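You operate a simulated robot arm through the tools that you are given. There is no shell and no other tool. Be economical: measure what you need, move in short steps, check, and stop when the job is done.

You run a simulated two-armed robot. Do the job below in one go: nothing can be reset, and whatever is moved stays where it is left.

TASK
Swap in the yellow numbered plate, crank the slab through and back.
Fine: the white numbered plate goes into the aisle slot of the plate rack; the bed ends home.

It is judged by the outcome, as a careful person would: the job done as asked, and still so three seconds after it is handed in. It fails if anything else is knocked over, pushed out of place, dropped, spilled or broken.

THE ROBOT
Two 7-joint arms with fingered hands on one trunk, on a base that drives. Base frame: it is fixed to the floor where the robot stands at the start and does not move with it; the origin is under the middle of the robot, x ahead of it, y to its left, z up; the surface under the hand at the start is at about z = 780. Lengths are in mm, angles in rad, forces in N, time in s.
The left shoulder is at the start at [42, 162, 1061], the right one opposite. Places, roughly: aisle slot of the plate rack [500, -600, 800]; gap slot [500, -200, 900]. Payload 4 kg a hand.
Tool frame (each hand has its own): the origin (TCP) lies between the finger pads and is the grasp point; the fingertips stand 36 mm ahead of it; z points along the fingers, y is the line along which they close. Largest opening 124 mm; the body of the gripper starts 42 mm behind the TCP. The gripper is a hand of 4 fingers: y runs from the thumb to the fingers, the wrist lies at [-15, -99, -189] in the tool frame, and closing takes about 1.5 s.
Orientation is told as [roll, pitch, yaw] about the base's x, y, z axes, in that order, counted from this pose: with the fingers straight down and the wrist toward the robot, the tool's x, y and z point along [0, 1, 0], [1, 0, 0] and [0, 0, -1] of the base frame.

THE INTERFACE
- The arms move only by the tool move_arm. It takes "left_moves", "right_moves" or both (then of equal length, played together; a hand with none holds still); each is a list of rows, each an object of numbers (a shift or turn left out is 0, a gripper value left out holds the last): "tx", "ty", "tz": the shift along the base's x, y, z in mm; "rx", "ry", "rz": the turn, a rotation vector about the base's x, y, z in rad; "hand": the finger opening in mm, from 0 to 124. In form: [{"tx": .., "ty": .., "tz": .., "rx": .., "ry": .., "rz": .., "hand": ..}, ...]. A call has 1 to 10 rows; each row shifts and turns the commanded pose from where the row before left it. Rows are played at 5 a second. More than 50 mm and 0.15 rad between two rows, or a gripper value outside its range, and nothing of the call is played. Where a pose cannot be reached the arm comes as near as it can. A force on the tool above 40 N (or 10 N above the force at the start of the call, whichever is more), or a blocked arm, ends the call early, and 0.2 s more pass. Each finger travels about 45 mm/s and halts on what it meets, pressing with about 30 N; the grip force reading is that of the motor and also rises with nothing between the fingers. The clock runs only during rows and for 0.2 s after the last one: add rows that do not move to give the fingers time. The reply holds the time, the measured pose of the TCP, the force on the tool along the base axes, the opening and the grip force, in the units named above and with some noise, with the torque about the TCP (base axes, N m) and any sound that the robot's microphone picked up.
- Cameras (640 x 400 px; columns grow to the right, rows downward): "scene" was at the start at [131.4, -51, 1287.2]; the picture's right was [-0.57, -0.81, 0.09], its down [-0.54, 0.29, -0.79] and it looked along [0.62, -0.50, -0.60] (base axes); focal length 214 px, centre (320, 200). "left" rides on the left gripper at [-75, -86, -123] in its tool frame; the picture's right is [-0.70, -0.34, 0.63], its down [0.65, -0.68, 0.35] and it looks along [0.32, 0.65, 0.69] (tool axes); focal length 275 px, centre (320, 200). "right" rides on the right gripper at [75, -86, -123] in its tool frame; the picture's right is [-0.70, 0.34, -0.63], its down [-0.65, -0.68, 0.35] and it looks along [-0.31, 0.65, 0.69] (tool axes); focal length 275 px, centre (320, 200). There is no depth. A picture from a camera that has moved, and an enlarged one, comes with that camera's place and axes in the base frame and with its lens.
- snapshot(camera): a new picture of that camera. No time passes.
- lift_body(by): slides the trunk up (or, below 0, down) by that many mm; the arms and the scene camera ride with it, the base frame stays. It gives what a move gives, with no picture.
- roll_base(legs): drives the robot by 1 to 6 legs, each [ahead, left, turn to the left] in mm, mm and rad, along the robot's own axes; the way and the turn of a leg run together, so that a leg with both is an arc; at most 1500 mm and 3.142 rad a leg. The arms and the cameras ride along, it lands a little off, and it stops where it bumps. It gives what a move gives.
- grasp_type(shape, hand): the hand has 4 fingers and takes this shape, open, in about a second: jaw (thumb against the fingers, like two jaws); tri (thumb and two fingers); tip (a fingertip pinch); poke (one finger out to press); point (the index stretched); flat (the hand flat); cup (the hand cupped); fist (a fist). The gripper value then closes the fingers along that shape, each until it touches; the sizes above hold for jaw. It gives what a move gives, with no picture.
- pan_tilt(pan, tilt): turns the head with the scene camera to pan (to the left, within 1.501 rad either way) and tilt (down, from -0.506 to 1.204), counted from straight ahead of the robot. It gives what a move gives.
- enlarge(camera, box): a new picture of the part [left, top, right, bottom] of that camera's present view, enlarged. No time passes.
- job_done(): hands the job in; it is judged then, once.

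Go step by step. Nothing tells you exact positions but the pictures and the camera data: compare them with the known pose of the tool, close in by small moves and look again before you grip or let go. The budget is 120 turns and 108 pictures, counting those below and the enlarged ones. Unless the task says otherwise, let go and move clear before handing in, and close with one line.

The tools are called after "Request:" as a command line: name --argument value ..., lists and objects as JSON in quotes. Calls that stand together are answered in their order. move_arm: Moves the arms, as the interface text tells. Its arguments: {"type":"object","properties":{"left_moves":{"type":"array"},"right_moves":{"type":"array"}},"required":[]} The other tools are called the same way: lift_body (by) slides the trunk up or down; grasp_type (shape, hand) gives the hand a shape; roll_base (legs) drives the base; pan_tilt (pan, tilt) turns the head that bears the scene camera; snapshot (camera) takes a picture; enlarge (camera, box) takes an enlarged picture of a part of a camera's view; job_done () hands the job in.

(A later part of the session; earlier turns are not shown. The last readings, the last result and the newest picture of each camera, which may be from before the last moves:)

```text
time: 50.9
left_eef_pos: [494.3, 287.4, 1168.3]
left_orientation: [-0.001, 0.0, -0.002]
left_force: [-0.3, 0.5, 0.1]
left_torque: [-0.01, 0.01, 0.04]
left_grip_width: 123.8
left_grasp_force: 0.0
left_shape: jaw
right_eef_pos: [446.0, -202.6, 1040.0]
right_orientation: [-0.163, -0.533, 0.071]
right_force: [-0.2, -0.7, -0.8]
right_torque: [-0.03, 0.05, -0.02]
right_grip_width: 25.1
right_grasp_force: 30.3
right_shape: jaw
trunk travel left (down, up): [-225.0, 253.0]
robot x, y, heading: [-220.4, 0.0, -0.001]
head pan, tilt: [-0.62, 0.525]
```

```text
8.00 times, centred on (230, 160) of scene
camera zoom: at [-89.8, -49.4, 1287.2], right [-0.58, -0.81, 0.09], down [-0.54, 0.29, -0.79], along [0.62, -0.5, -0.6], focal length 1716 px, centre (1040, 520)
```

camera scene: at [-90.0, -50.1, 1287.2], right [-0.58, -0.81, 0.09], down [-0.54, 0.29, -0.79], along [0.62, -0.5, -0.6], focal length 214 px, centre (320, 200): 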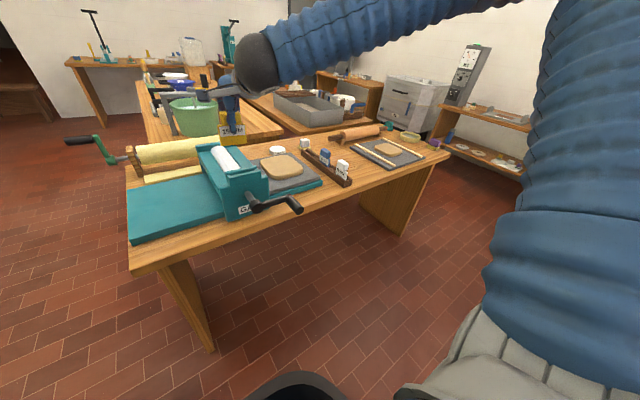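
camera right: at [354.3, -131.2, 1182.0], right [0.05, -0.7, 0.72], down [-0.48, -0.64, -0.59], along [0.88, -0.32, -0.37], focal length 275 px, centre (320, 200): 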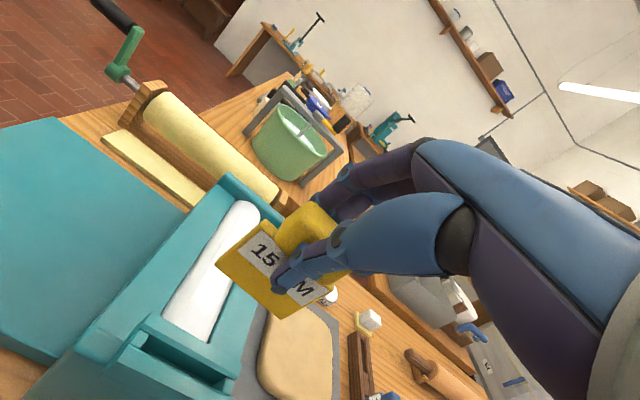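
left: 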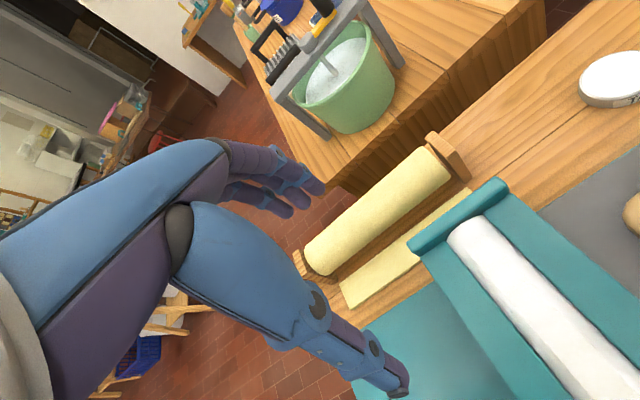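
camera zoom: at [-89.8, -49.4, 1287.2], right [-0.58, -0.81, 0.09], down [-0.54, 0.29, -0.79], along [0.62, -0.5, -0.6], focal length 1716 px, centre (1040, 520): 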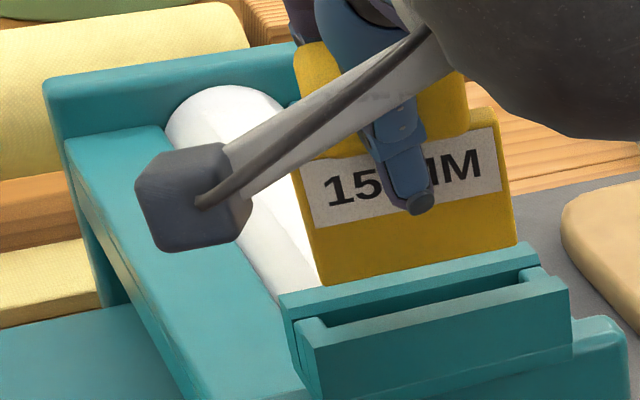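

Request:
move_arm --right_moves '[{"tx": -6, "ty": 1}, {"tz": -5}, {}, {}]'

Request:
enlarge --camera "right" --box '[180, 220, 300, 320]'

Request:
enlarge --camera "scene" --box '[210, 145, 250, 180]'

```text
time: 51.9
left_eef_pos: [493.3, 288.4, 1167.4]
left_orientation: [-0.001, 0.001, 0.0]
left_force: [-0.3, 0.5, -0.2]
left_torque: [-0.01, 0.0, -0.01]
left_grip_width: 123.7
left_grasp_force: 0.0
left_shape: jaw
right_eef_pos: [440.0, -202.6, 1032.8]
right_orientation: [-0.162, -0.536, 0.071]
right_force: [0.2, -0.5, -0.8]
right_torque: [-0.01, 0.04, 0.0]
right_grip_width: 25.0
right_grasp_force: 29.9
right_shape: jaw
trunk travel left (down, up): [-225.0, 253.0]
robot x, y, heading: [-217.6, 3.0, -0.005]
head pan, tilt: [-0.62, 0.525]
```

```text
4.00 times, centred on (240, 270) of right
camera zoom: at [304.2, -117.9, 1083.9], right [-0.04, -0.59, 0.81], down [-0.41, -0.72, -0.55], along [0.91, -0.36, -0.21], focal length 1101 px, centre (640, -80)
```

zoom: 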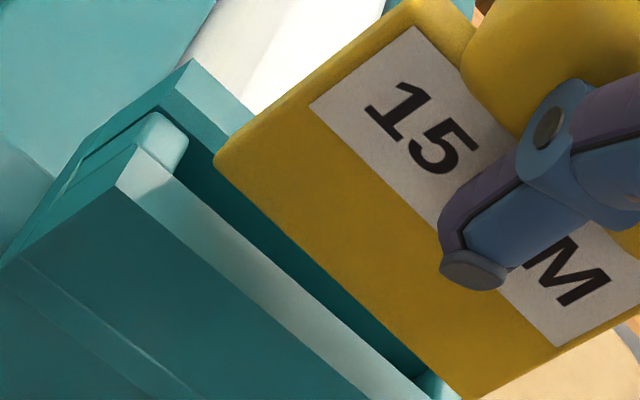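

```text
11.43 times, centred on (230, 162) of scene
camera zoom: at [-89.8, -49.8, 1287.1], right [-0.58, -0.81, 0.09], down [-0.54, 0.29, -0.79], along [0.62, -0.5, -0.6], focal length 2451 px, centre (1349, 629)
```

zoom: 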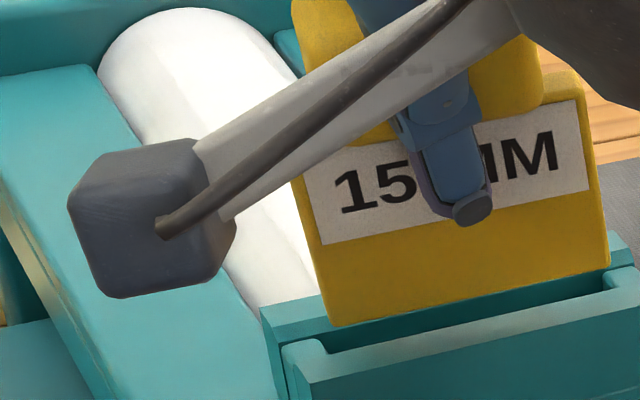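

Request:
move_arm --right_moves '[{"tx": -1, "ty": 2.5}, {"tz": -4}, {"tz": -4}, {}]'

Request:
enlarge --camera "right" --box '[180, 220, 300, 320]'

Request:
enlarge --camera "scene" --box '[210, 145, 250, 180]'

```text
time: 52.9
left_eef_pos: [493.7, 287.7, 1168.3]
left_orientation: [0.001, 0.001, -0.003]
left_force: [0.7, -0.2, -0.3]
left_torque: [-0.04, 0.0, 0.0]
left_grip_width: 123.6
left_grasp_force: 0.0
left_shape: jaw
right_eef_pos: [438.8, -198.5, 1025.8]
right_orientation: [-0.162, -0.536, 0.073]
right_force: [-0.7, -1.2, 5.3]
right_torque: [0.05, -0.15, -0.04]
right_grip_width: 24.9
right_grasp_force: 29.6
right_shape: jaw
trunk travel left (down, up): [-225.0, 253.0]
robot x, y, heading: [-218.7, 1.3, 0.0]
head pan, tilt: [-0.62, 0.525]
```

```text
4.00 times, centred on (240, 270) of right
camera zoom: at [303.2, -115.2, 1076.7], right [-0.05, -0.59, 0.81], down [-0.41, -0.72, -0.55], along [0.91, -0.36, -0.21], focal length 1101 px, centre (640, -80)
```

zoom: 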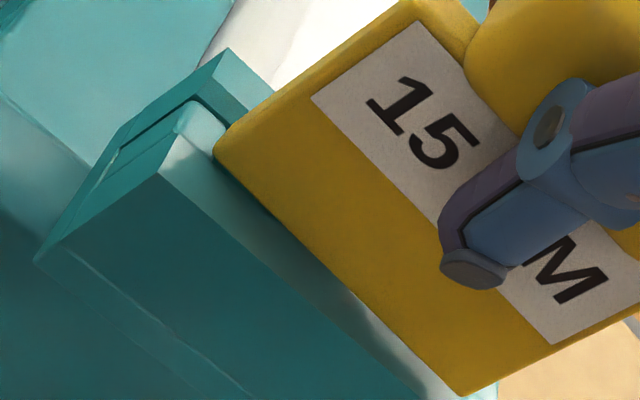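

```text
11.43 times, centred on (230, 162) of scene
camera zoom: at [-90.4, -49.7, 1287.3], right [-0.58, -0.81, 0.09], down [-0.54, 0.29, -0.79], along [0.62, -0.5, -0.6], focal length 2451 px, centre (1349, 629)
```

zoom: 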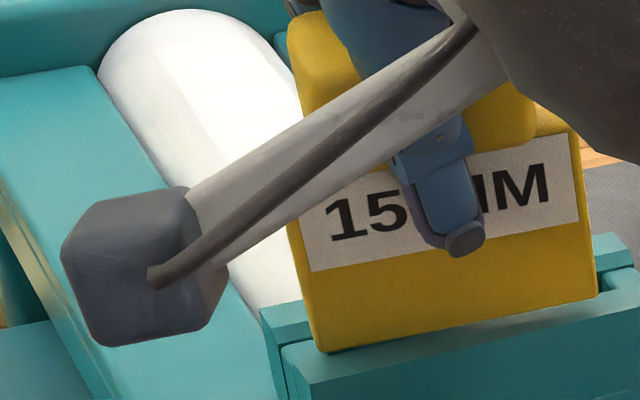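

Request:
move_arm --right_moves '[{"tz": 4}, {"tx": 2.5, "ty": -2}, {"tz": -4}, {"tz": -2}, {}]'

Request:
enlarge --camera "scene" --box '[210, 145, 250, 180]'

```text
time: 54.1
left_eef_pos: [493.2, 288.8, 1167.6]
left_orientation: [0.0, 0.0, -0.001]
left_force: [-0.6, 0.4, -0.8]
left_torque: [0.0, -0.01, 0.01]
left_grip_width: 123.8
left_grasp_force: 0.0
left_shape: jaw
right_eef_pos: [441.7, -200.7, 1025.3]
right_orientation: [-0.162, -0.538, 0.07]
right_force: [1.6, 0.2, 10.2]
right_torque: [-0.06, -0.46, 0.0]
right_grip_width: 24.7
right_grasp_force: 30.1
right_shape: jaw
trunk travel left (down, up): [-225.0, 253.0]
robot x, y, heading: [-223.4, 6.0, -0.002]
head pan, tilt: [-0.62, 0.525]
```

```text
11.43 times, centred on (230, 162) of scene
camera zoom: at [-90.5, -49.4, 1287.4], right [-0.58, -0.81, 0.09], down [-0.54, 0.29, -0.79], along [0.62, -0.5, -0.6], focal length 2451 px, centre (1349, 629)
```

zoom: 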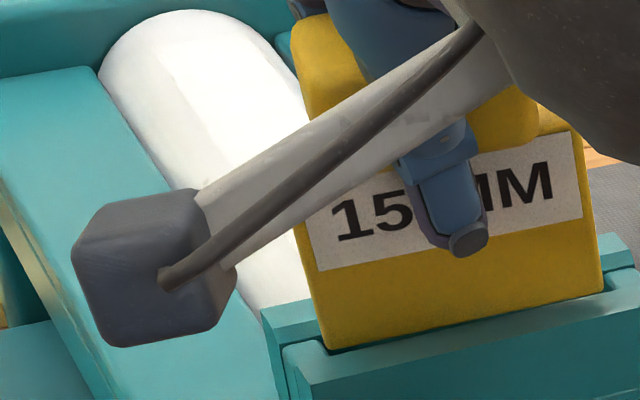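

Request:
enlarge --camera "right" --box '[190, 210, 310, 330]'

```text
3.33 times, centred on (250, 270) of right
camera zoom: at [306.1, -116.7, 1074.7], right [-0.05, -0.59, 0.81], down [-0.41, -0.72, -0.55], along [0.91, -0.36, -0.21], focal length 918 px, centre (553, -33)
```

zoom: 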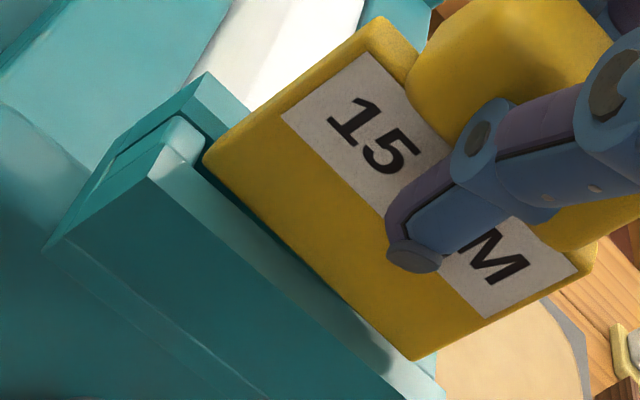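

Request:
move_arm --right_moves '[{"tz": 4}, {"rz": 0.05, "tx": 1.5, "ty": -0.5}, {"tz": -4}, {"tz": -2}, {}]'

Request:
enlarge --camera "right" --box '[190, 210, 310, 330]'

```text
time: 55.3
left_eef_pos: [494.8, 287.6, 1166.8]
left_orientation: [0.0, 0.0, -0.003]
left_force: [0.5, 1.2, -1.0]
left_torque: [0.02, 0.03, -0.01]
left_grip_width: 123.6
left_grasp_force: 0.0
left_shape: jaw
right_eef_pos: [442.0, -202.4, 1023.4]
right_orientation: [-0.163, -0.538, 0.121]
right_force: [3.6, -3.5, 10.5]
right_torque: [0.02, -0.65, 0.01]
right_grip_width: 24.9
right_grasp_force: 29.9
right_shape: jaw
trunk travel left (down, up): [-225.0, 253.0]
robot x, y, heading: [-223.3, -3.3, -0.004]
head pan, tilt: [-0.62, 0.525]
```

```text
3.33 times, centred on (250, 270) of right
camera zoom: at [302.6, -124.9, 1073.1], right [-0.02, -0.59, 0.81], down [-0.38, -0.74, -0.55], along [0.93, -0.31, -0.21], focal length 918 px, centre (553, -33)
```

zoom: 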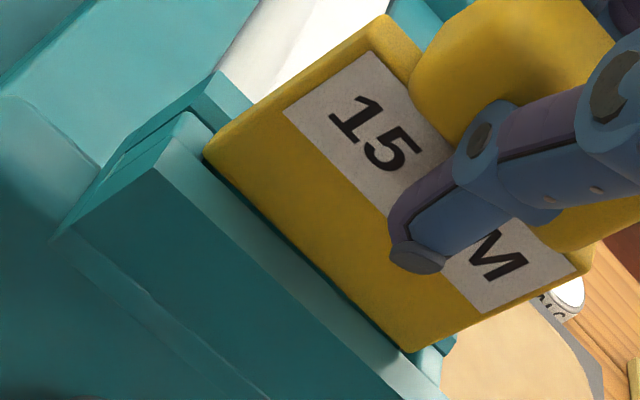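

Request:
move_arm --right_moves '[{"tz": 3}, {"tx": 1, "ty": -2}, {"tz": -3}, {"tz": -3}, {}]'

Request:
enlarge --camera "right" --box '[190, 210, 310, 330]'

Request:
enlarge --camera "scene" --box '[210, 145, 250, 180]'

```text
time: 56.5
left_eef_pos: [492.9, 288.3, 1169.8]
left_orientation: [0.0, -0.002, -0.003]
left_force: [0.1, -0.6, 0.1]
left_torque: [0.01, 0.02, 0.05]
left_grip_width: 123.6
left_grasp_force: 0.0
left_shape: jaw
right_eef_pos: [442.3, -203.0, 1022.1]
right_orientation: [-0.163, -0.54, 0.121]
right_force: [-0.3, -5.2, 27.2]
right_torque: [0.08, -0.86, 0.05]
right_grip_width: 25.1
right_grasp_force: 29.8
right_shape: jaw
trunk travel left (down, up): [-225.0, 253.0]
robot x, y, heading: [-220.9, 2.6, -0.004]
head pan, tilt: [-0.62, 0.525]
```

```text
3.33 times, centred on (250, 270) of right
camera zoom: at [302.8, -126.1, 1071.2], right [-0.02, -0.59, 0.81], down [-0.38, -0.74, -0.55], along [0.93, -0.31, -0.21], focal length 918 px, centre (553, -33)
```

zoom: 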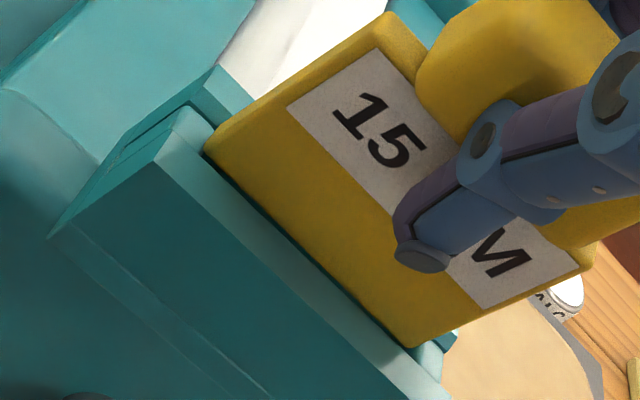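

```text
11.43 times, centred on (230, 162) of scene
camera zoom: at [-91.8, -49.6, 1287.7], right [-0.58, -0.81, 0.09], down [-0.53, 0.29, -0.79], along [0.62, -0.5, -0.6], focal length 2451 px, centre (1349, 629)
```

zoom: 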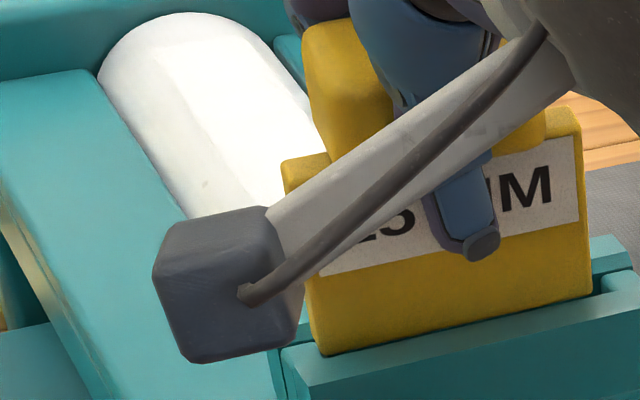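

Request:
move_arm --right_moves '[{"tz": 5}, {"ty": -4}, {"tz": -3}, {}]'

Request:
enlarge --camera "right" --box '[190, 210, 310, 330]'

Request:
enlarge --camera "scene" --box '[210, 145, 250, 180]'

```text
time: 57.5
left_eef_pos: [493.5, 288.7, 1168.0]
left_orientation: [0.0, 0.0, -0.001]
left_force: [0.1, 0.4, 0.7]
left_torque: [-0.03, -0.02, 0.01]
left_grip_width: 123.6
left_grasp_force: 0.1
left_shape: jaw
right_eef_pos: [442.6, -208.5, 1022.2]
right_orientation: [-0.161, -0.538, 0.122]
right_force: [2.9, 2.5, 14.9]
right_torque: [0.17, -0.71, 0.26]
right_grip_width: 25.1
right_grasp_force: 30.3
right_shape: jaw
trunk travel left (down, up): [-225.0, 253.0]
robot x, y, heading: [-222.2, 2.7, 0.001]
head pan, tilt: [-0.62, 0.525]
```

```text
3.33 times, centred on (250, 270) of right
camera zoom: at [303.6, -130.0, 1071.4], right [-0.02, -0.59, 0.81], down [-0.38, -0.74, -0.55], along [0.93, -0.31, -0.21], focal length 918 px, centre (553, -33)
```

zoom: 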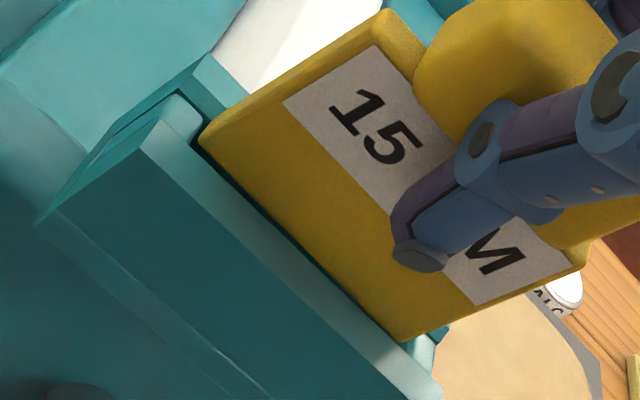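

```text
11.43 times, centred on (230, 162) of scene
camera zoom: at [-90.8, -49.2, 1287.4], right [-0.58, -0.81, 0.09], down [-0.54, 0.29, -0.79], along [0.62, -0.5, -0.6], focal length 2451 px, centre (1349, 629)
```

zoom: 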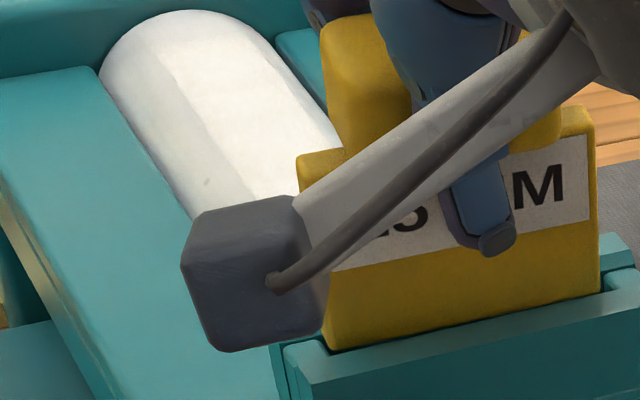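

Request:
move_arm --right_moves '[{"tz": 3}, {"tx": 2.5}, {"tz": -3}, {"tz": -2}, {}]'

```text
time: 58.7
left_eef_pos: [494.5, 287.7, 1167.1]
left_orientation: [0.0, -0.001, -0.001]
left_force: [0.0, -0.3, -0.6]
left_torque: [0.02, 0.03, -0.01]
left_grip_width: 123.7
left_grasp_force: 0.0
left_shape: jaw
right_eef_pos: [444.0, -208.1, 1018.0]
right_orientation: [-0.162, -0.536, 0.122]
right_force: [2.3, 1.5, 3.8]
right_torque: [-0.09, -0.39, 0.2]
right_grip_width: 25.2
right_grasp_force: 30.2
right_shape: jaw
trunk travel left (down, up): [-225.0, 253.0]
robot x, y, heading: [-221.9, 3.8, -0.001]
head pan, tilt: [-0.62, 0.525]
```

It's dropping in with little force. Continuing down gently.

Request:
move_arm --right_moves '[{"tx": 0.7, "tz": -3}, {"tz": -3}, {"tz": -3}, {}]'

Request:
enlarge --camera "scene" --box '[210, 145, 250, 180]'

```text
time: 59.7
left_eef_pos: [492.1, 288.8, 1167.8]
left_orientation: [-0.002, -0.002, -0.002]
left_force: [-0.2, 0.1, -0.4]
left_torque: [-0.03, 0.0, -0.01]
left_grip_width: 123.8
left_grasp_force: 0.0
left_shape: jaw
right_eef_pos: [444.4, -204.6, 1012.6]
right_orientation: [-0.164, -0.54, 0.125]
right_force: [-0.5, 16.7, 27.4]
right_torque: [0.0, -0.82, 0.49]
right_grip_width: 24.8
right_grasp_force: 30.1
right_shape: jaw
trunk travel left (down, up): [-225.0, 253.0]
robot x, y, heading: [-222.5, 0.3, 0.001]
head pan, tilt: [-0.62, 0.525]
```

```text
11.43 times, centred on (230, 162) of scene
camera zoom: at [-91.8, -47.7, 1287.7], right [-0.58, -0.81, 0.09], down [-0.53, 0.29, -0.79], along [0.62, -0.5, -0.6], focal length 2451 px, centre (1349, 629)
```

zoom: 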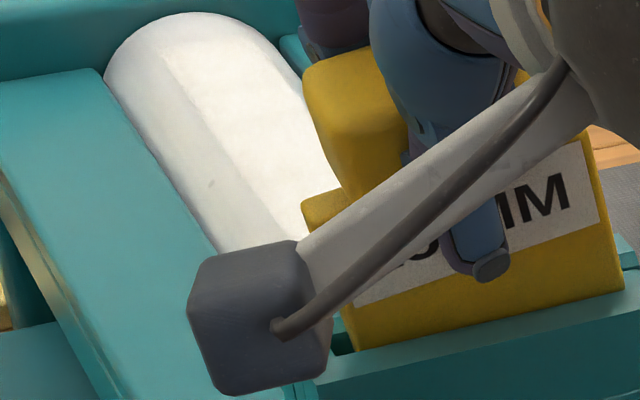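

Request:
move_arm --right_moves '[{"tz": 6}, {"ty": 4}, {"tz": -3}, {}]'

Request:
enlarge --camera "scene" --box '[210, 145, 250, 180]'

Request:
enlarge --camera "right" --box '[190, 210, 310, 330]'

```text
time: 60.7
left_eef_pos: [492.9, 288.6, 1167.9]
left_orientation: [0.001, 0.001, -0.002]
left_force: [-0.5, -0.7, -0.6]
left_torque: [0.0, -0.01, 0.04]
left_grip_width: 123.8
left_grasp_force: 0.0
left_shape: jaw
right_eef_pos: [445.4, -202.7, 1012.6]
right_orientation: [-0.163, -0.536, 0.123]
right_force: [0.9, 4.3, 9.6]
right_torque: [-0.21, -0.37, 0.15]
right_grip_width: 24.8
right_grasp_force: 29.8
right_shape: jaw
trunk travel left (down, up): [-225.0, 253.0]
robot x, y, heading: [-218.5, 2.0, -0.006]
head pan, tilt: [-0.62, 0.525]
```

```text
11.43 times, centred on (230, 162) of scene
camera zoom: at [-90.5, -49.3, 1287.2], right [-0.58, -0.81, 0.09], down [-0.54, 0.29, -0.79], along [0.62, -0.5, -0.6], focal length 2451 px, centre (1349, 629)
```

zoom: 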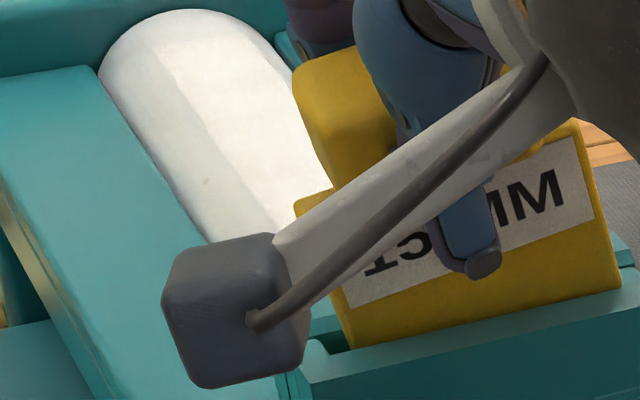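

```text
3.33 times, centred on (250, 270) of right
camera zoom: at [306.8, -126.6, 1063.6], right [-0.02, -0.59, 0.81], down [-0.38, -0.74, -0.55], along [0.93, -0.31, -0.21], focal length 918 px, centre (553, -33)
```

zoom: 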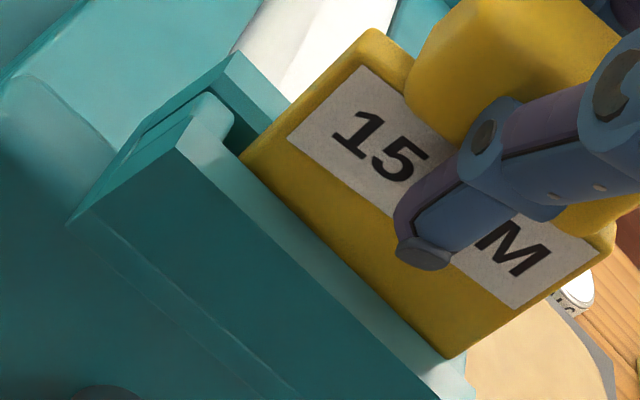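

Request:
move_arm --right_moves '[{"tz": 8}, {"rx": 0.12, "ty": -4}, {"tz": 2}, {}]'

Request:
enlarge --camera "scene" --box '[205, 140, 255, 180]'

Request:
enlarge --camera "right" --box '[190, 210, 310, 330]'

```text
time: 61.7
left_eef_pos: [493.6, 287.4, 1168.3]
left_orientation: [0.001, 0.001, -0.002]
left_force: [-0.4, 0.3, 0.3]
left_torque: [0.0, -0.01, -0.01]
left_grip_width: 123.8
left_grasp_force: 0.0
left_shape: jaw
right_eef_pos: [447.2, -209.4, 1023.2]
right_orientation: [-0.021, -0.546, 0.05]
right_force: [1.3, 0.2, 0.0]
right_torque: [0.02, -0.04, 0.05]
right_grip_width: 24.6
right_grasp_force: 30.1
right_shape: jaw
trunk travel left (down, up): [-225.0, 253.0]
robot x, y, heading: [-222.4, 1.9, -0.004]
head pan, tilt: [-0.62, 0.525]
```

```text
10.00 times, centred on (230, 160) of scene
camera zoom: at [-90.1, -50.3, 1287.2], right [-0.58, -0.81, 0.09], down [-0.54, 0.29, -0.79], along [0.62, -0.5, -0.6], focal length 2145 px, centre (1220, 600)
```

zoom: 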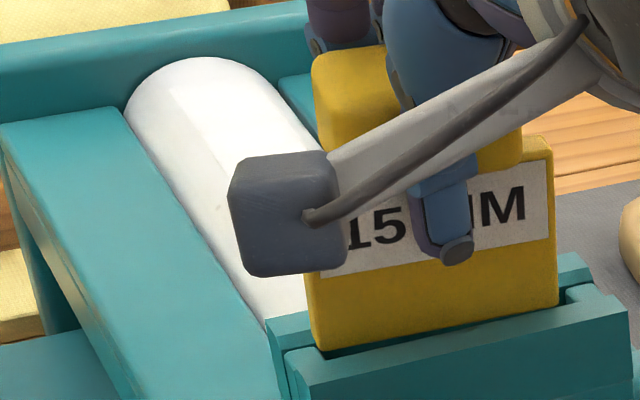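

```text
3.33 times, centred on (250, 270) of right
camera zoom: at [307.4, -138.2, 1082.7], right [-0.01, -0.68, 0.73], down [-0.38, -0.67, -0.64], along [0.93, -0.29, -0.25], focal length 918 px, centre (553, -33)
```

zoom: 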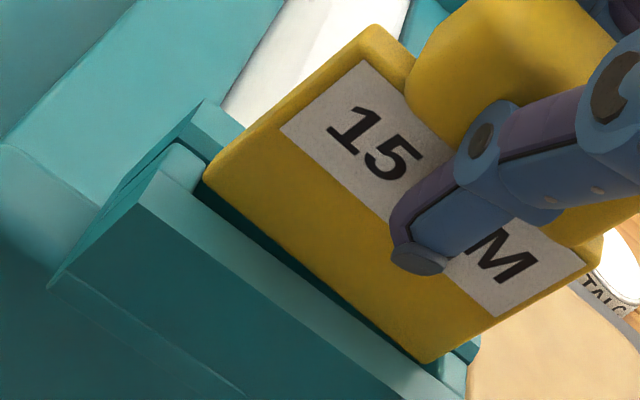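

Request:
move_arm --right_moves '[{"rx": -0.055, "ty": 2.5}, {"tz": -3}, {}]'

Request:
enlarge --camera "scene" --box '[205, 140, 255, 180]'

Request:
enlarge --camera "right" --box '[190, 210, 310, 330]'

```text
time: 62.5
left_eef_pos: [492.8, 287.8, 1168.1]
left_orientation: [-0.001, -0.001, -0.002]
left_force: [-1.3, -0.4, -0.2]
left_torque: [0.05, 0.0, -0.01]
left_grip_width: 123.8
left_grasp_force: 0.2
left_shape: jaw
right_eef_pos: [447.3, -206.2, 1022.0]
right_orientation: [-0.088, -0.545, 0.082]
right_force: [0.1, -1.5, 9.2]
right_torque: [0.1, -0.32, 0.05]
right_grip_width: 24.7
right_grasp_force: 29.9
right_shape: jaw
trunk travel left (down, up): [-225.0, 253.0]
robot x, y, heading: [-220.3, 2.8, -0.004]
head pan, tilt: [-0.62, 0.525]
```

```text
10.00 times, centred on (230, 160) of scene
camera zoom: at [-90.7, -49.5, 1287.4], right [-0.58, -0.81, 0.09], down [-0.54, 0.29, -0.79], along [0.62, -0.5, -0.6], focal length 2145 px, centre (1220, 600)
```

zoom: 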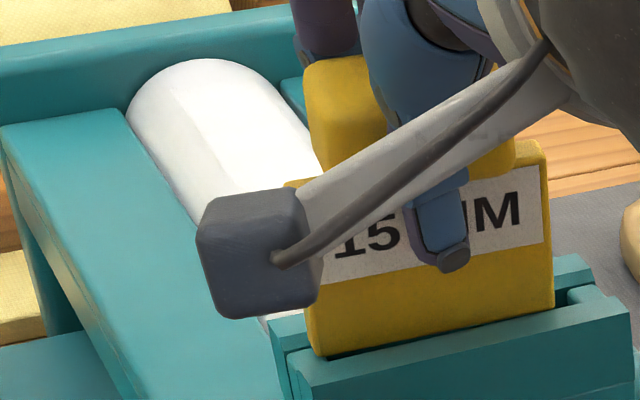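

```text
3.33 times, centred on (250, 270) of right
camera zoom: at [307.2, -131.4, 1076.7], right [-0.02, -0.64, 0.77], down [-0.38, -0.71, -0.6], along [0.93, -0.3, -0.23], focal length 918 px, centre (553, -33)
```

zoom: 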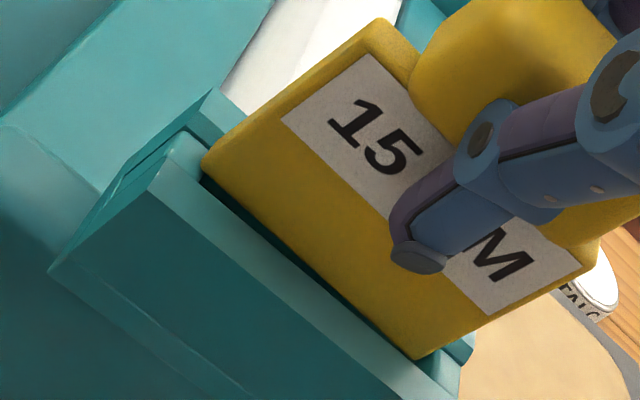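

Request:
move_arm --right_moves '[{"tz": 3}, {"ty": -2.7}, {"tz": -3}, {"tz": -2}, {}]'

```text
time: 63.7
left_eef_pos: [494.1, 287.0, 1168.0]
left_orientation: [0.0, 0.001, -0.003]
left_force: [-0.5, 0.7, -0.7]
left_torque: [0.03, -0.02, 0.01]
left_grip_width: 123.8
left_grasp_force: 0.1
left_shape: jaw
right_eef_pos: [445.1, -209.1, 1019.3]
right_orientation: [-0.088, -0.543, 0.081]
right_force: [1.6, -2.1, 14.7]
right_torque: [0.26, -0.62, 0.03]
right_grip_width: 25.2
right_grasp_force: 30.1
right_shape: jaw
trunk travel left (down, up): [-225.0, 253.0]
robot x, y, heading: [-218.0, -0.3, -0.003]
head pan, tilt: [-0.62, 0.525]
```

Request:
move_arm --right_moves '[{"tz": 3}, {"ty": -1.5, "tx": 1.5}, {"tz": -3}, {"tz": -1}, {}]'

```text
time: 64.9
left_eef_pos: [493.8, 287.4, 1168.4]
left_orientation: [-0.001, 0.0, -0.002]
left_force: [0.4, -0.8, 0.7]
left_torque: [0.02, 0.01, -0.03]
left_grip_width: 123.6
left_grasp_force: 0.0
left_shape: jaw
right_eef_pos: [447.7, -209.7, 1019.3]
right_orientation: [-0.087, -0.545, 0.083]
right_force: [-1.4, -4.9, 16.8]
right_torque: [0.22, -0.43, 0.01]
right_grip_width: 24.8
right_grasp_force: 30.0
right_shape: jaw
trunk travel left (down, up): [-225.0, 253.0]
robot x, y, heading: [-221.4, 4.1, -0.008]
head pan, tilt: [-0.62, 0.525]
```

Request:
move_arm --right_moves '[{"tz": 3}, {"ty": -2.5, "tx": -0.5}, {"tz": -3}, {"tz": -1}, {}]'

Request:
enlarge --camera "right" --box '[190, 210, 310, 330]'

```text
time: 66.1
left_eef_pos: [493.1, 287.9, 1167.6]
left_orientation: [0.0, 0.001, -0.002]
left_force: [0.3, 0.7, 0.2]
left_torque: [-0.01, 0.01, -0.04]
left_grip_width: 123.7
left_grasp_force: 0.1
left_shape: jaw
right_eef_pos: [447.2, -212.1, 1018.1]
right_orientation: [-0.088, -0.544, 0.08]
right_force: [0.9, -0.8, 17.6]
right_torque: [0.27, -0.61, 0.23]
right_grip_width: 24.6
right_grasp_force: 29.6
right_shape: jaw
trunk travel left (down, up): [-225.0, 253.0]
robot x, y, heading: [-221.3, 1.5, -0.0]
head pan, tilt: [-0.62, 0.525]
```

```text
3.33 times, centred on (250, 270) of right
camera zoom: at [307.1, -138.4, 1072.6], right [-0.02, -0.64, 0.77], down [-0.38, -0.71, -0.6], along [0.93, -0.3, -0.23], focal length 918 px, centre (553, -33)
```

zoom: 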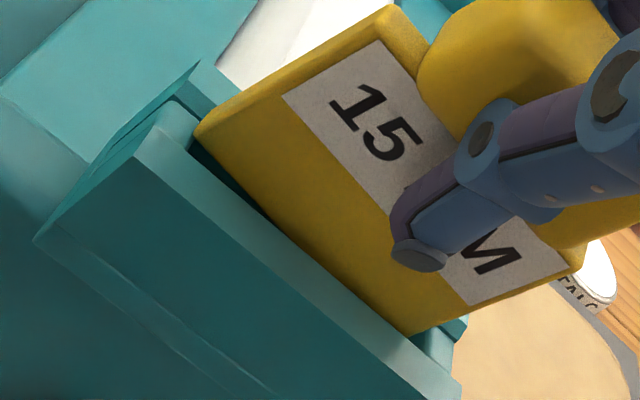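

Request:
move_arm --right_moves '[{"tz": 4}, {"ty": -3.5, "rz": 0.05}, {"tz": -3}, {"tz": -2}, {}]'

```text
time: 67.3
left_eef_pos: [492.0, 287.2, 1168.5]
left_orientation: [0.0, -0.002, -0.001]
left_force: [-0.3, 0.2, 0.4]
left_torque: [0.0, -0.01, -0.01]
left_grip_width: 123.5
left_grasp_force: 0.1
left_shape: jaw
right_eef_pos: [446.2, -214.9, 1017.1]
right_orientation: [-0.087, -0.545, 0.134]
right_force: [-0.8, -6.4, 22.1]
right_torque: [0.26, -0.64, -0.05]
right_grip_width: 24.7
right_grasp_force: 29.6
right_shape: jaw
trunk travel left (down, up): [-225.0, 253.0]
robot x, y, heading: [-220.9, 0.6, -0.006]
head pan, tilt: [-0.62, 0.525]
```

Request:
move_arm --right_moves '[{"tz": 4}, {"ty": -2.5}, {"tz": -3}, {"tz": -1}, {}]'

Request:
enlarge --camera "scene" --box '[205, 140, 255, 180]'

```text
time: 68.5
left_eef_pos: [493.7, 287.0, 1167.3]
left_orientation: [0.001, 0.001, -0.003]
left_force: [-0.2, -0.5, 0.4]
left_torque: [0.01, 0.01, 0.01]
left_grip_width: 123.7
left_grasp_force: 0.1
left_shape: jaw
right_eef_pos: [445.2, -217.4, 1014.3]
right_orientation: [-0.088, -0.542, 0.133]
right_force: [-0.3, -1.4, 17.0]
right_torque: [0.4, -0.6, 0.16]
right_grip_width: 24.8
right_grasp_force: 30.1
right_shape: jaw
trunk travel left (down, up): [-225.0, 253.0]
robot x, y, heading: [-220.7, -0.6, -0.007]
head pan, tilt: [-0.62, 0.525]
```

```text
10.00 times, centred on (230, 160) of scene
camera zoom: at [-91.1, -49.5, 1287.4], right [-0.58, -0.81, 0.09], down [-0.54, 0.29, -0.79], along [0.62, -0.5, -0.6], focal length 2145 px, centre (1220, 600)
```

zoom: 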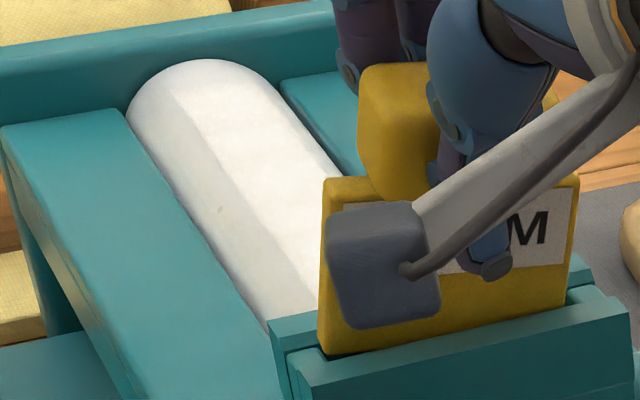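

Request:
move_arm --right_moves '[{"tz": 6}, {"rx": -0.09, "ty": 5}, {"rx": -0.09, "ty": 5.5}, {}, {}]'

Request:
enlarge --camera "scene" --box '[205, 140, 255, 180]'

```text
time: 69.7
left_eef_pos: [494.4, 288.2, 1167.1]
left_orientation: [0.0, 0.001, -0.002]
left_force: [-1.0, -0.5, 0.7]
left_torque: [0.0, 0.01, 0.02]
left_grip_width: 124.0
left_grasp_force: 0.2
left_shape: jaw
right_eef_pos: [447.3, -207.5, 1020.2]
right_orientation: [-0.292, -0.507, 0.236]
right_force: [-1.1, 0.5, 0.1]
right_torque: [-0.01, 0.05, 0.03]
right_grip_width: 24.6
right_grasp_force: 30.2
right_shape: jaw
trunk travel left (down, up): [-225.0, 253.0]
robot x, y, heading: [-221.8, 0.5, 0.001]
head pan, tilt: [-0.62, 0.525]
```

```text
10.00 times, centred on (230, 160) of scene
camera zoom: at [-90.0, -49.5, 1287.2], right [-0.58, -0.81, 0.09], down [-0.54, 0.29, -0.79], along [0.62, -0.5, -0.6], focal length 2145 px, centre (1220, 600)
```

zoom: 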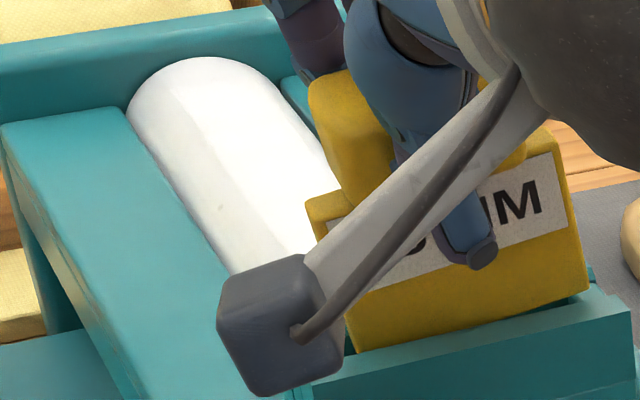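

Request:
move_arm --right_moves '[{"rx": 0.085}, {}, {"tz": -3}, {"tz": -2}, {}]'

Request:
enlarge --camera "scene" --box '[205, 140, 255, 180]'

```text
time: 70.9
left_eef_pos: [494.3, 287.8, 1167.9]
left_orientation: [0.0, -0.001, -0.002]
left_force: [-0.1, 1.0, 0.0]
left_torque: [0.01, 0.0, -0.05]
left_grip_width: 123.7
left_grasp_force: 0.1
left_shape: jaw
right_eef_pos: [447.6, -207.3, 1015.1]
right_orientation: [-0.197, -0.527, 0.188]
right_force: [0.6, -0.3, -0.2]
right_torque: [-0.02, -0.04, 0.1]
right_grip_width: 24.7
right_grasp_force: 30.2
right_shape: jaw
trunk travel left (down, up): [-225.0, 253.0]
robot x, y, heading: [-222.6, 3.3, -0.001]
head pan, tilt: [-0.62, 0.525]
```

```text
10.00 times, centred on (230, 160) of scene
camera zoom: at [-90.0, -49.9, 1287.2], right [-0.58, -0.81, 0.09], down [-0.54, 0.29, -0.79], along [0.62, -0.5, -0.6], focal length 2145 px, centre (1220, 600)
```

zoom: 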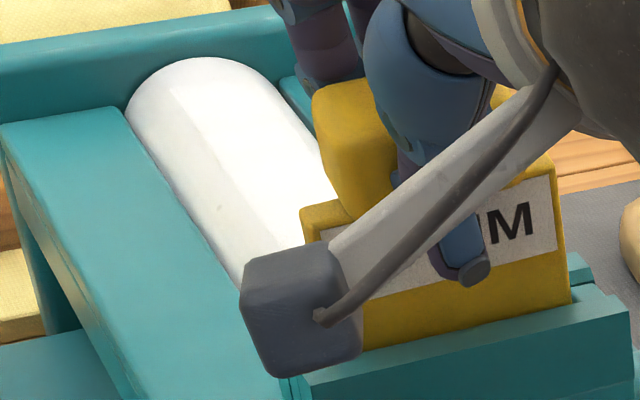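

No contact now at a lower height: the plate is in the mouth. Continuing down.

Request:
move_arm --right_moves '[{"tz": -2.5}, {"tz": -2.5}, {"tz": -2.5}, {}]'

```text
time: 71.9
left_eef_pos: [493.8, 286.9, 1168.2]
left_orientation: [-0.001, -0.001, -0.002]
left_force: [-0.4, -0.1, 0.1]
left_torque: [0.0, -0.04, -0.01]
left_grip_width: 123.8
left_grasp_force: 0.1
left_shape: jaw
right_eef_pos: [448.2, -208.4, 1009.3]
right_orientation: [-0.196, -0.528, 0.188]
right_force: [2.9, -0.2, 3.3]
right_torque: [-0.07, -0.29, 0.14]
right_grip_width: 24.6
right_grasp_force: 30.1
right_shape: jaw
trunk travel left (down, up): [-225.0, 253.0]
robot x, y, heading: [-219.6, 0.5, -0.002]
head pan, tilt: [-0.62, 0.525]
```

Request:
move_arm --right_moves '[{"tx": 0.8, "tz": -2}, {"tz": -2}, {"tz": -2}, {}]'

```text
time: 72.9
left_eef_pos: [493.5, 288.1, 1168.4]
left_orientation: [-0.001, 0.0, -0.003]
left_force: [-0.3, -0.7, 0.5]
left_torque: [0.02, -0.02, 0.0]
left_grip_width: 123.8
left_grasp_force: 0.0
left_shape: jaw
right_eef_pos: [448.5, -207.6, 1003.9]
right_orientation: [-0.195, -0.529, 0.19]
right_force: [7.0, -5.7, 21.7]
right_torque: [0.02, -0.58, -0.14]
right_grip_width: 24.1
right_grasp_force: 30.0
right_shape: jaw
trunk travel left (down, up): [-225.0, 253.0]
robot x, y, heading: [-219.6, -0.7, -0.002]
head pan, tilt: [-0.62, 0.525]
```

Request:
enlarge --camera "right" --box '[190, 200, 310, 320]'

```text
3.33 times, centred on (250, 260) of right
camera zoom: at [305.8, -136.3, 1052.3], right [0.01, -0.57, 0.82], down [-0.34, -0.78, -0.53], along [0.94, -0.27, -0.2], focal length 918 px, centre (553, 0)
```

zoom: 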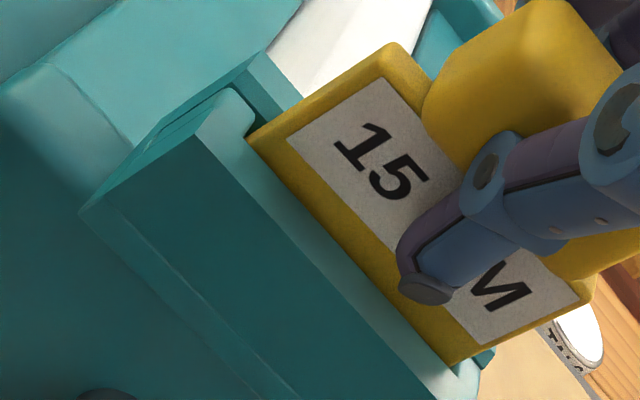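

Request:
move_arm --right_moves '[{"tx": 1.5, "ty": -1}, {"tz": -1.5}, {"tz": -1.5}, {}]'

```text
time: 73.9
left_eef_pos: [493.0, 288.4, 1169.1]
left_orientation: [-0.001, 0.0, -0.003]
left_force: [-0.3, -0.1, 0.7]
left_torque: [-0.01, 0.04, -0.01]
left_grip_width: 123.8
left_grasp_force: 0.1
left_shape: jaw
right_eef_pos: [450.3, -209.3, 998.8]
right_orientation: [-0.197, -0.527, 0.189]
right_force: [11.2, -4.5, 16.0]
right_torque: [0.12, -0.36, -0.06]
right_grip_width: 23.6
right_grasp_force: 30.0
right_shape: jaw
trunk travel left (down, up): [-225.0, 253.0]
robot x, y, heading: [-220.3, -3.9, -0.005]
head pan, tilt: [-0.62, 0.525]
```

Request:
move_arm --right_moves '[{"tx": 2.5, "ty": -1}, {"tz": -1}, {"tz": -1}, {}]'

Request:
enlarge --camera "right" --box '[190, 200, 310, 320]'

```text
time: 74.9
left_eef_pos: [492.4, 287.4, 1167.8]
left_orientation: [-0.001, -0.001, -0.003]
left_force: [1.2, -0.7, 0.3]
left_torque: [-0.02, 0.01, 0.01]
left_grip_width: 123.6
left_grasp_force: 0.0
left_shape: jaw
right_eef_pos: [451.4, -208.3, 999.6]
right_orientation: [-0.198, -0.528, 0.188]
right_force: [-4.3, -4.2, 22.8]
right_torque: [0.09, -0.28, -0.03]
right_grip_width: 23.8
right_grasp_force: 29.3
right_shape: jaw
trunk travel left (down, up): [-225.0, 253.0]
robot x, y, heading: [-220.2, 0.3, -0.004]
head pan, tilt: [-0.62, 0.525]
```

```text
3.33 times, centred on (250, 260) of right
camera zoom: at [308.6, -137.6, 1047.2], right [0.02, -0.57, 0.82], down [-0.34, -0.78, -0.53], along [0.94, -0.27, -0.2], focal length 918 px, centre (553, 0)
```

zoom: 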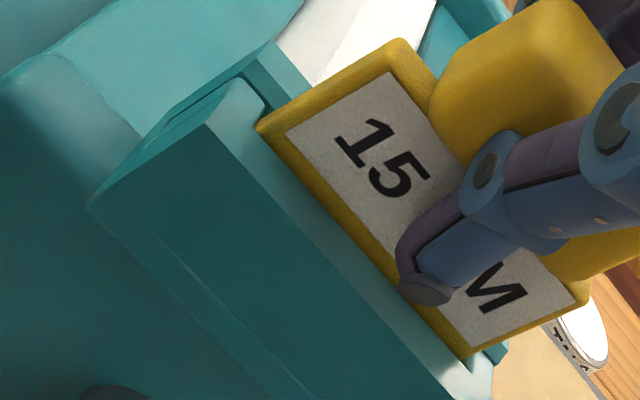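

The plate is nearly fully in and captive; the thumb is close to the rim. Releasing so it can settle.

Request:
move_arm --right_moves '[{"tz": 1, "hand": 35}, {"hand": 50}, {"hand": 70}, {"hand": 90}, {}, {}]'

Request:
enlarge --camera "right" --box '[190, 200, 330, 320]'

```text
time: 76.3
left_eef_pos: [494.2, 289.2, 1166.2]
left_orientation: [0.0, 0.001, 0.0]
left_force: [-0.3, 0.5, 0.2]
left_torque: [0.0, 0.0, 0.02]
left_grip_width: 123.6
left_grasp_force: 0.1
left_shape: jaw
right_eef_pos: [453.3, -209.6, 997.9]
right_orientation: [-0.195, -0.527, 0.189]
right_force: [0.7, 0.6, -0.1]
right_torque: [-0.01, 0.01, -0.03]
right_grip_width: 89.8
right_grasp_force: 0.1
right_shape: jaw
trunk travel left (down, up): [-225.0, 253.0]
robot x, y, heading: [-218.0, 5.7, -0.005]
head pan, tilt: [-0.62, 0.525]
```

```text
3.33 times, centred on (260, 260) of right
camera zoom: at [310.4, -138.1, 1046.7], right [0.02, -0.57, 0.82], down [-0.34, -0.78, -0.53], along [0.94, -0.27, -0.21], focal length 918 px, centre (520, 0)
```

zoom: 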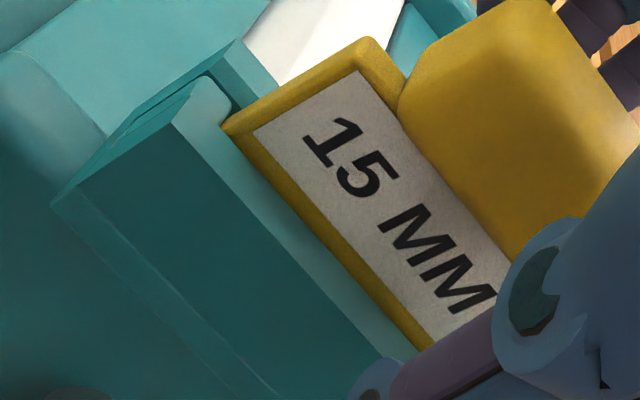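

Request:
move_arm --right_moves '[{"tx": -15, "ty": 4, "tz": 25}, {"tx": -18, "ty": 4, "tz": 32}, {"tx": -15, "tz": 40}, {"tz": 40}, {"tz": 20, "rx": 0.14}, {"ry": 0.14, "rz": -0.05}, {"ry": 0.14, "rz": -0.05}, {"ry": 0.12}, {"ry": 0.12, "hand": 0}, {}]'

Request:
snapshot --camera "scene"

```text
time: 78.5
left_eef_pos: [493.6, 287.8, 1166.7]
left_orientation: [-0.001, -0.002, -0.002]
left_force: [0.4, -0.3, 0.5]
left_torque: [0.01, -0.01, 0.02]
left_grip_width: 123.8
left_grasp_force: 0.1
left_shape: jaw
right_eef_pos: [404.4, -202.5, 1154.8]
right_orientation: [-0.019, -0.028, -0.002]
right_force: [0.2, -0.5, -0.2]
right_torque: [-0.04, 0.0, 0.0]
right_grip_width: 37.6
right_grasp_force: 0.1
right_shape: jaw
trunk travel left (down, up): [-225.0, 253.0]
robot x, y, heading: [-220.1, 1.9, -0.001]
head pan, tilt: [-0.62, 0.525]
```

```text
8 pictures are left
camera scene: at [-90.5, -50.0, 1287.2], right [-0.58, -0.81, 0.09], down [-0.54, 0.29, -0.79], along [0.62, -0.5, -0.6], focal length 214 px, centre (320, 200)
```

scene: 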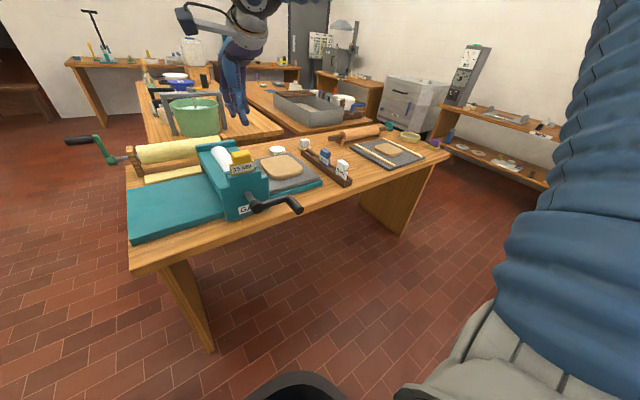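

Gap now holds the yellow plate. I'll press it down gently with the closed fingers to be sure it's seated.

Request:
move_arm --right_moves '[{"tx": 36, "ty": -3}, {"tx": 36, "ty": -3}, {"tz": -30}, {"tz": -30}, {"tz": -15}, {"tz": -6}, {"tz": -6}, {"tz": -6}, {}]'

```text
time: 80.5
left_eef_pos: [493.3, 288.6, 1168.6]
left_orientation: [0.001, 0.0, -0.001]
left_force: [-0.4, -0.6, 0.3]
left_torque: [-0.02, 0.0, -0.02]
left_grip_width: 123.6
left_grasp_force: 0.1
left_shape: jaw
right_eef_pos: [476.3, -206.7, 1061.9]
right_orientation: [-0.018, -0.028, -0.002]
right_force: [0.4, 0.2, -0.7]
right_torque: [0.0, 0.01, -0.02]
right_grip_width: 0.4
right_grasp_force: 29.7
right_shape: jaw
trunk travel left (down, up): [-225.0, 253.0]
robot x, y, heading: [-224.5, 1.4, -0.004]
head pan, tilt: [-0.62, 0.525]
```

Request:
move_arm --right_moves '[{"tz": -4}, {"tz": -4}, {"tz": -3}, {"tz": -3}, {"tz": -3}, {}]'

```text
time: 81.9
left_eef_pos: [492.2, 288.7, 1169.0]
left_orientation: [0.0, -0.001, -0.002]
left_force: [0.3, 0.4, -0.1]
left_torque: [0.0, 0.03, -0.01]
left_grip_width: 123.6
left_grasp_force: 0.0
left_shape: jaw
right_eef_pos: [477.1, -206.4, 1050.3]
right_orientation: [-0.019, -0.034, 0.0]
right_force: [5.9, -0.2, 41.0]
right_torque: [-0.01, -0.27, -0.06]
right_grip_width: 0.0
right_grasp_force: 29.8
right_shape: jaw
trunk travel left (down, up): [-225.0, 253.0]
robot x, y, heading: [-224.4, -0.9, -0.003]
head pan, tilt: [-0.62, 0.525]
```

Seated firmly. Now I back off, reposition the base to the right and farther back for cranking, aim the head at the crank, and yaw the hand +90° (closing along y, camera clear of the machine).

Request:
move_arm --right_moves '[{"tz": 40}, {"tz": 40}, {"hand": 70}, {}]'

Request:
roll_base --legs '[[-110, -260, 0]]'

Request:
pan_tilt --pan 0.12 --tilt 0.65

Request:
move_arm --right_moves '[{"rz": 0.145}, {"rz": 0.145}, {"rz": 0.145}, {"rz": 0.145}, {"rz": 0.145}, {"rz": 0.145}, {"rz": 0.145}, {"rz": 0.145}, {"rz": 0.145}, {"rz": 0.145}]'

```text
time: 82.9
left_eef_pos: [493.1, 287.1, 1168.4]
left_orientation: [-0.001, 0.0, -0.002]
left_force: [0.3, -1.1, 0.5]
left_torque: [-0.01, -0.02, -0.02]
left_grip_width: 123.9
left_grasp_force: 0.1
left_shape: jaw
right_eef_pos: [474.5, -208.9, 1125.5]
right_orientation: [-0.019, -0.029, -0.001]
right_force: [-1.0, -0.1, 0.5]
right_torque: [-0.01, 0.0, 0.0]
right_grip_width: 69.6
right_grasp_force: 0.0
right_shape: jaw
trunk travel left (down, up): [-225.0, 253.0]
robot x, y, heading: [-221.5, 1.0, -0.002]
head pan, tilt: [-0.62, 0.525]
```

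```text
time: 84.8
left_eef_pos: [384.4, 25.6, 1167.9]
left_orientation: [0.002, 0.001, -0.007]
left_force: [-0.7, 0.8, 0.3]
left_torque: [-0.01, 0.0, -0.02]
left_grip_width: 123.5
left_grasp_force: 0.0
left_shape: jaw
right_eef_pos: [363.7, -471.2, 1125.3]
right_orientation: [-0.016, -0.027, -0.007]
right_force: [-0.8, -0.4, -0.2]
right_torque: [0.03, 0.03, -0.02]
right_grip_width: 69.7
right_grasp_force: 0.1
right_shape: jaw
trunk travel left (down, up): [-225.0, 253.0]
robot x, y, heading: [-331.8, -256.8, -0.008]
head pan, tilt: [-0.62, 0.525]
```

```text
time: 85.9
left_eef_pos: [384.7, 27.4, 1167.5]
left_orientation: [0.0, 0.0, -0.009]
left_force: [0.5, 0.0, 0.0]
left_torque: [0.01, 0.01, 0.01]
left_grip_width: 123.7
left_grasp_force: 0.0
left_shape: jaw
right_eef_pos: [364.2, -469.3, 1125.3]
right_orientation: [-0.019, -0.029, -0.007]
right_force: [1.3, 0.1, 0.5]
right_torque: [0.01, 0.0, 0.0]
right_grip_width: 69.6
right_grasp_force: 0.0
right_shape: jaw
trunk travel left (down, up): [-225.0, 253.0]
robot x, y, heading: [-334.3, -252.6, -0.011]
head pan, tilt: [0.12, 0.649]
```

```text
time: 88.1
left_eef_pos: [385.2, 25.9, 1168.0]
left_orientation: [-0.001, 0.0, -0.006]
left_force: [0.1, -0.4, -0.1]
left_torque: [-0.01, 0.03, 0.04]
left_grip_width: 123.6
left_grasp_force: 0.0
left_shape: jaw
right_eef_pos: [363.8, -469.6, 1125.9]
right_orientation: [-0.017, -0.029, 1.445]
right_force: [-0.1, -0.2, -0.1]
right_torque: [0.0, 0.05, 0.01]
right_grip_width: 69.8
right_grasp_force: 0.1
right_shape: jaw
trunk travel left (down, up): [-225.0, 253.0]
robot x, y, heading: [-334.8, -258.5, -0.01]
head pan, tilt: [0.12, 0.649]
```

Request:
move_arm --left_moves '[{"ty": 40}, {"ty": 40}, {"ty": 40}, {"ty": 40}, {"ty": 40}, {}, {}]' --right_moves '[{"rz": 0.126, "ty": 40, "tz": -20}, {"ty": 45, "tz": -20}, {"ty": 45, "tz": -20}, {"ty": 40, "tz": -20, "tx": -24}, {}, {}, {}]'

Request:
snapshot --camera "scene"

```text
refused: row 4 steps farther than a row can; nothing moved
```

```text
7 pictures are left
camera scene: at [-189.6, -245.0, 1274.4], right [0.11, -0.99, -0.02], down [-0.72, -0.07, -0.69], along [0.69, 0.09, -0.72], focal length 214 px, centre (320, 200)
```

scene: 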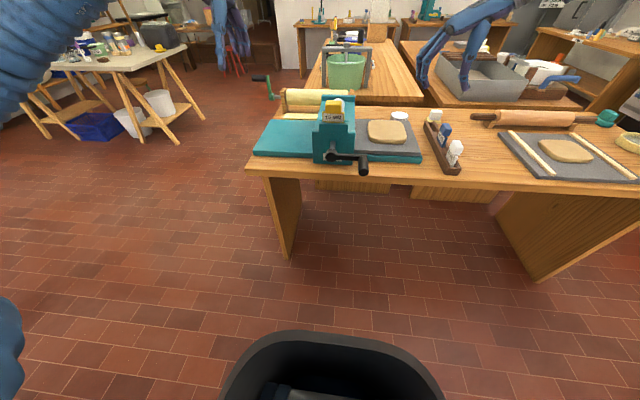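

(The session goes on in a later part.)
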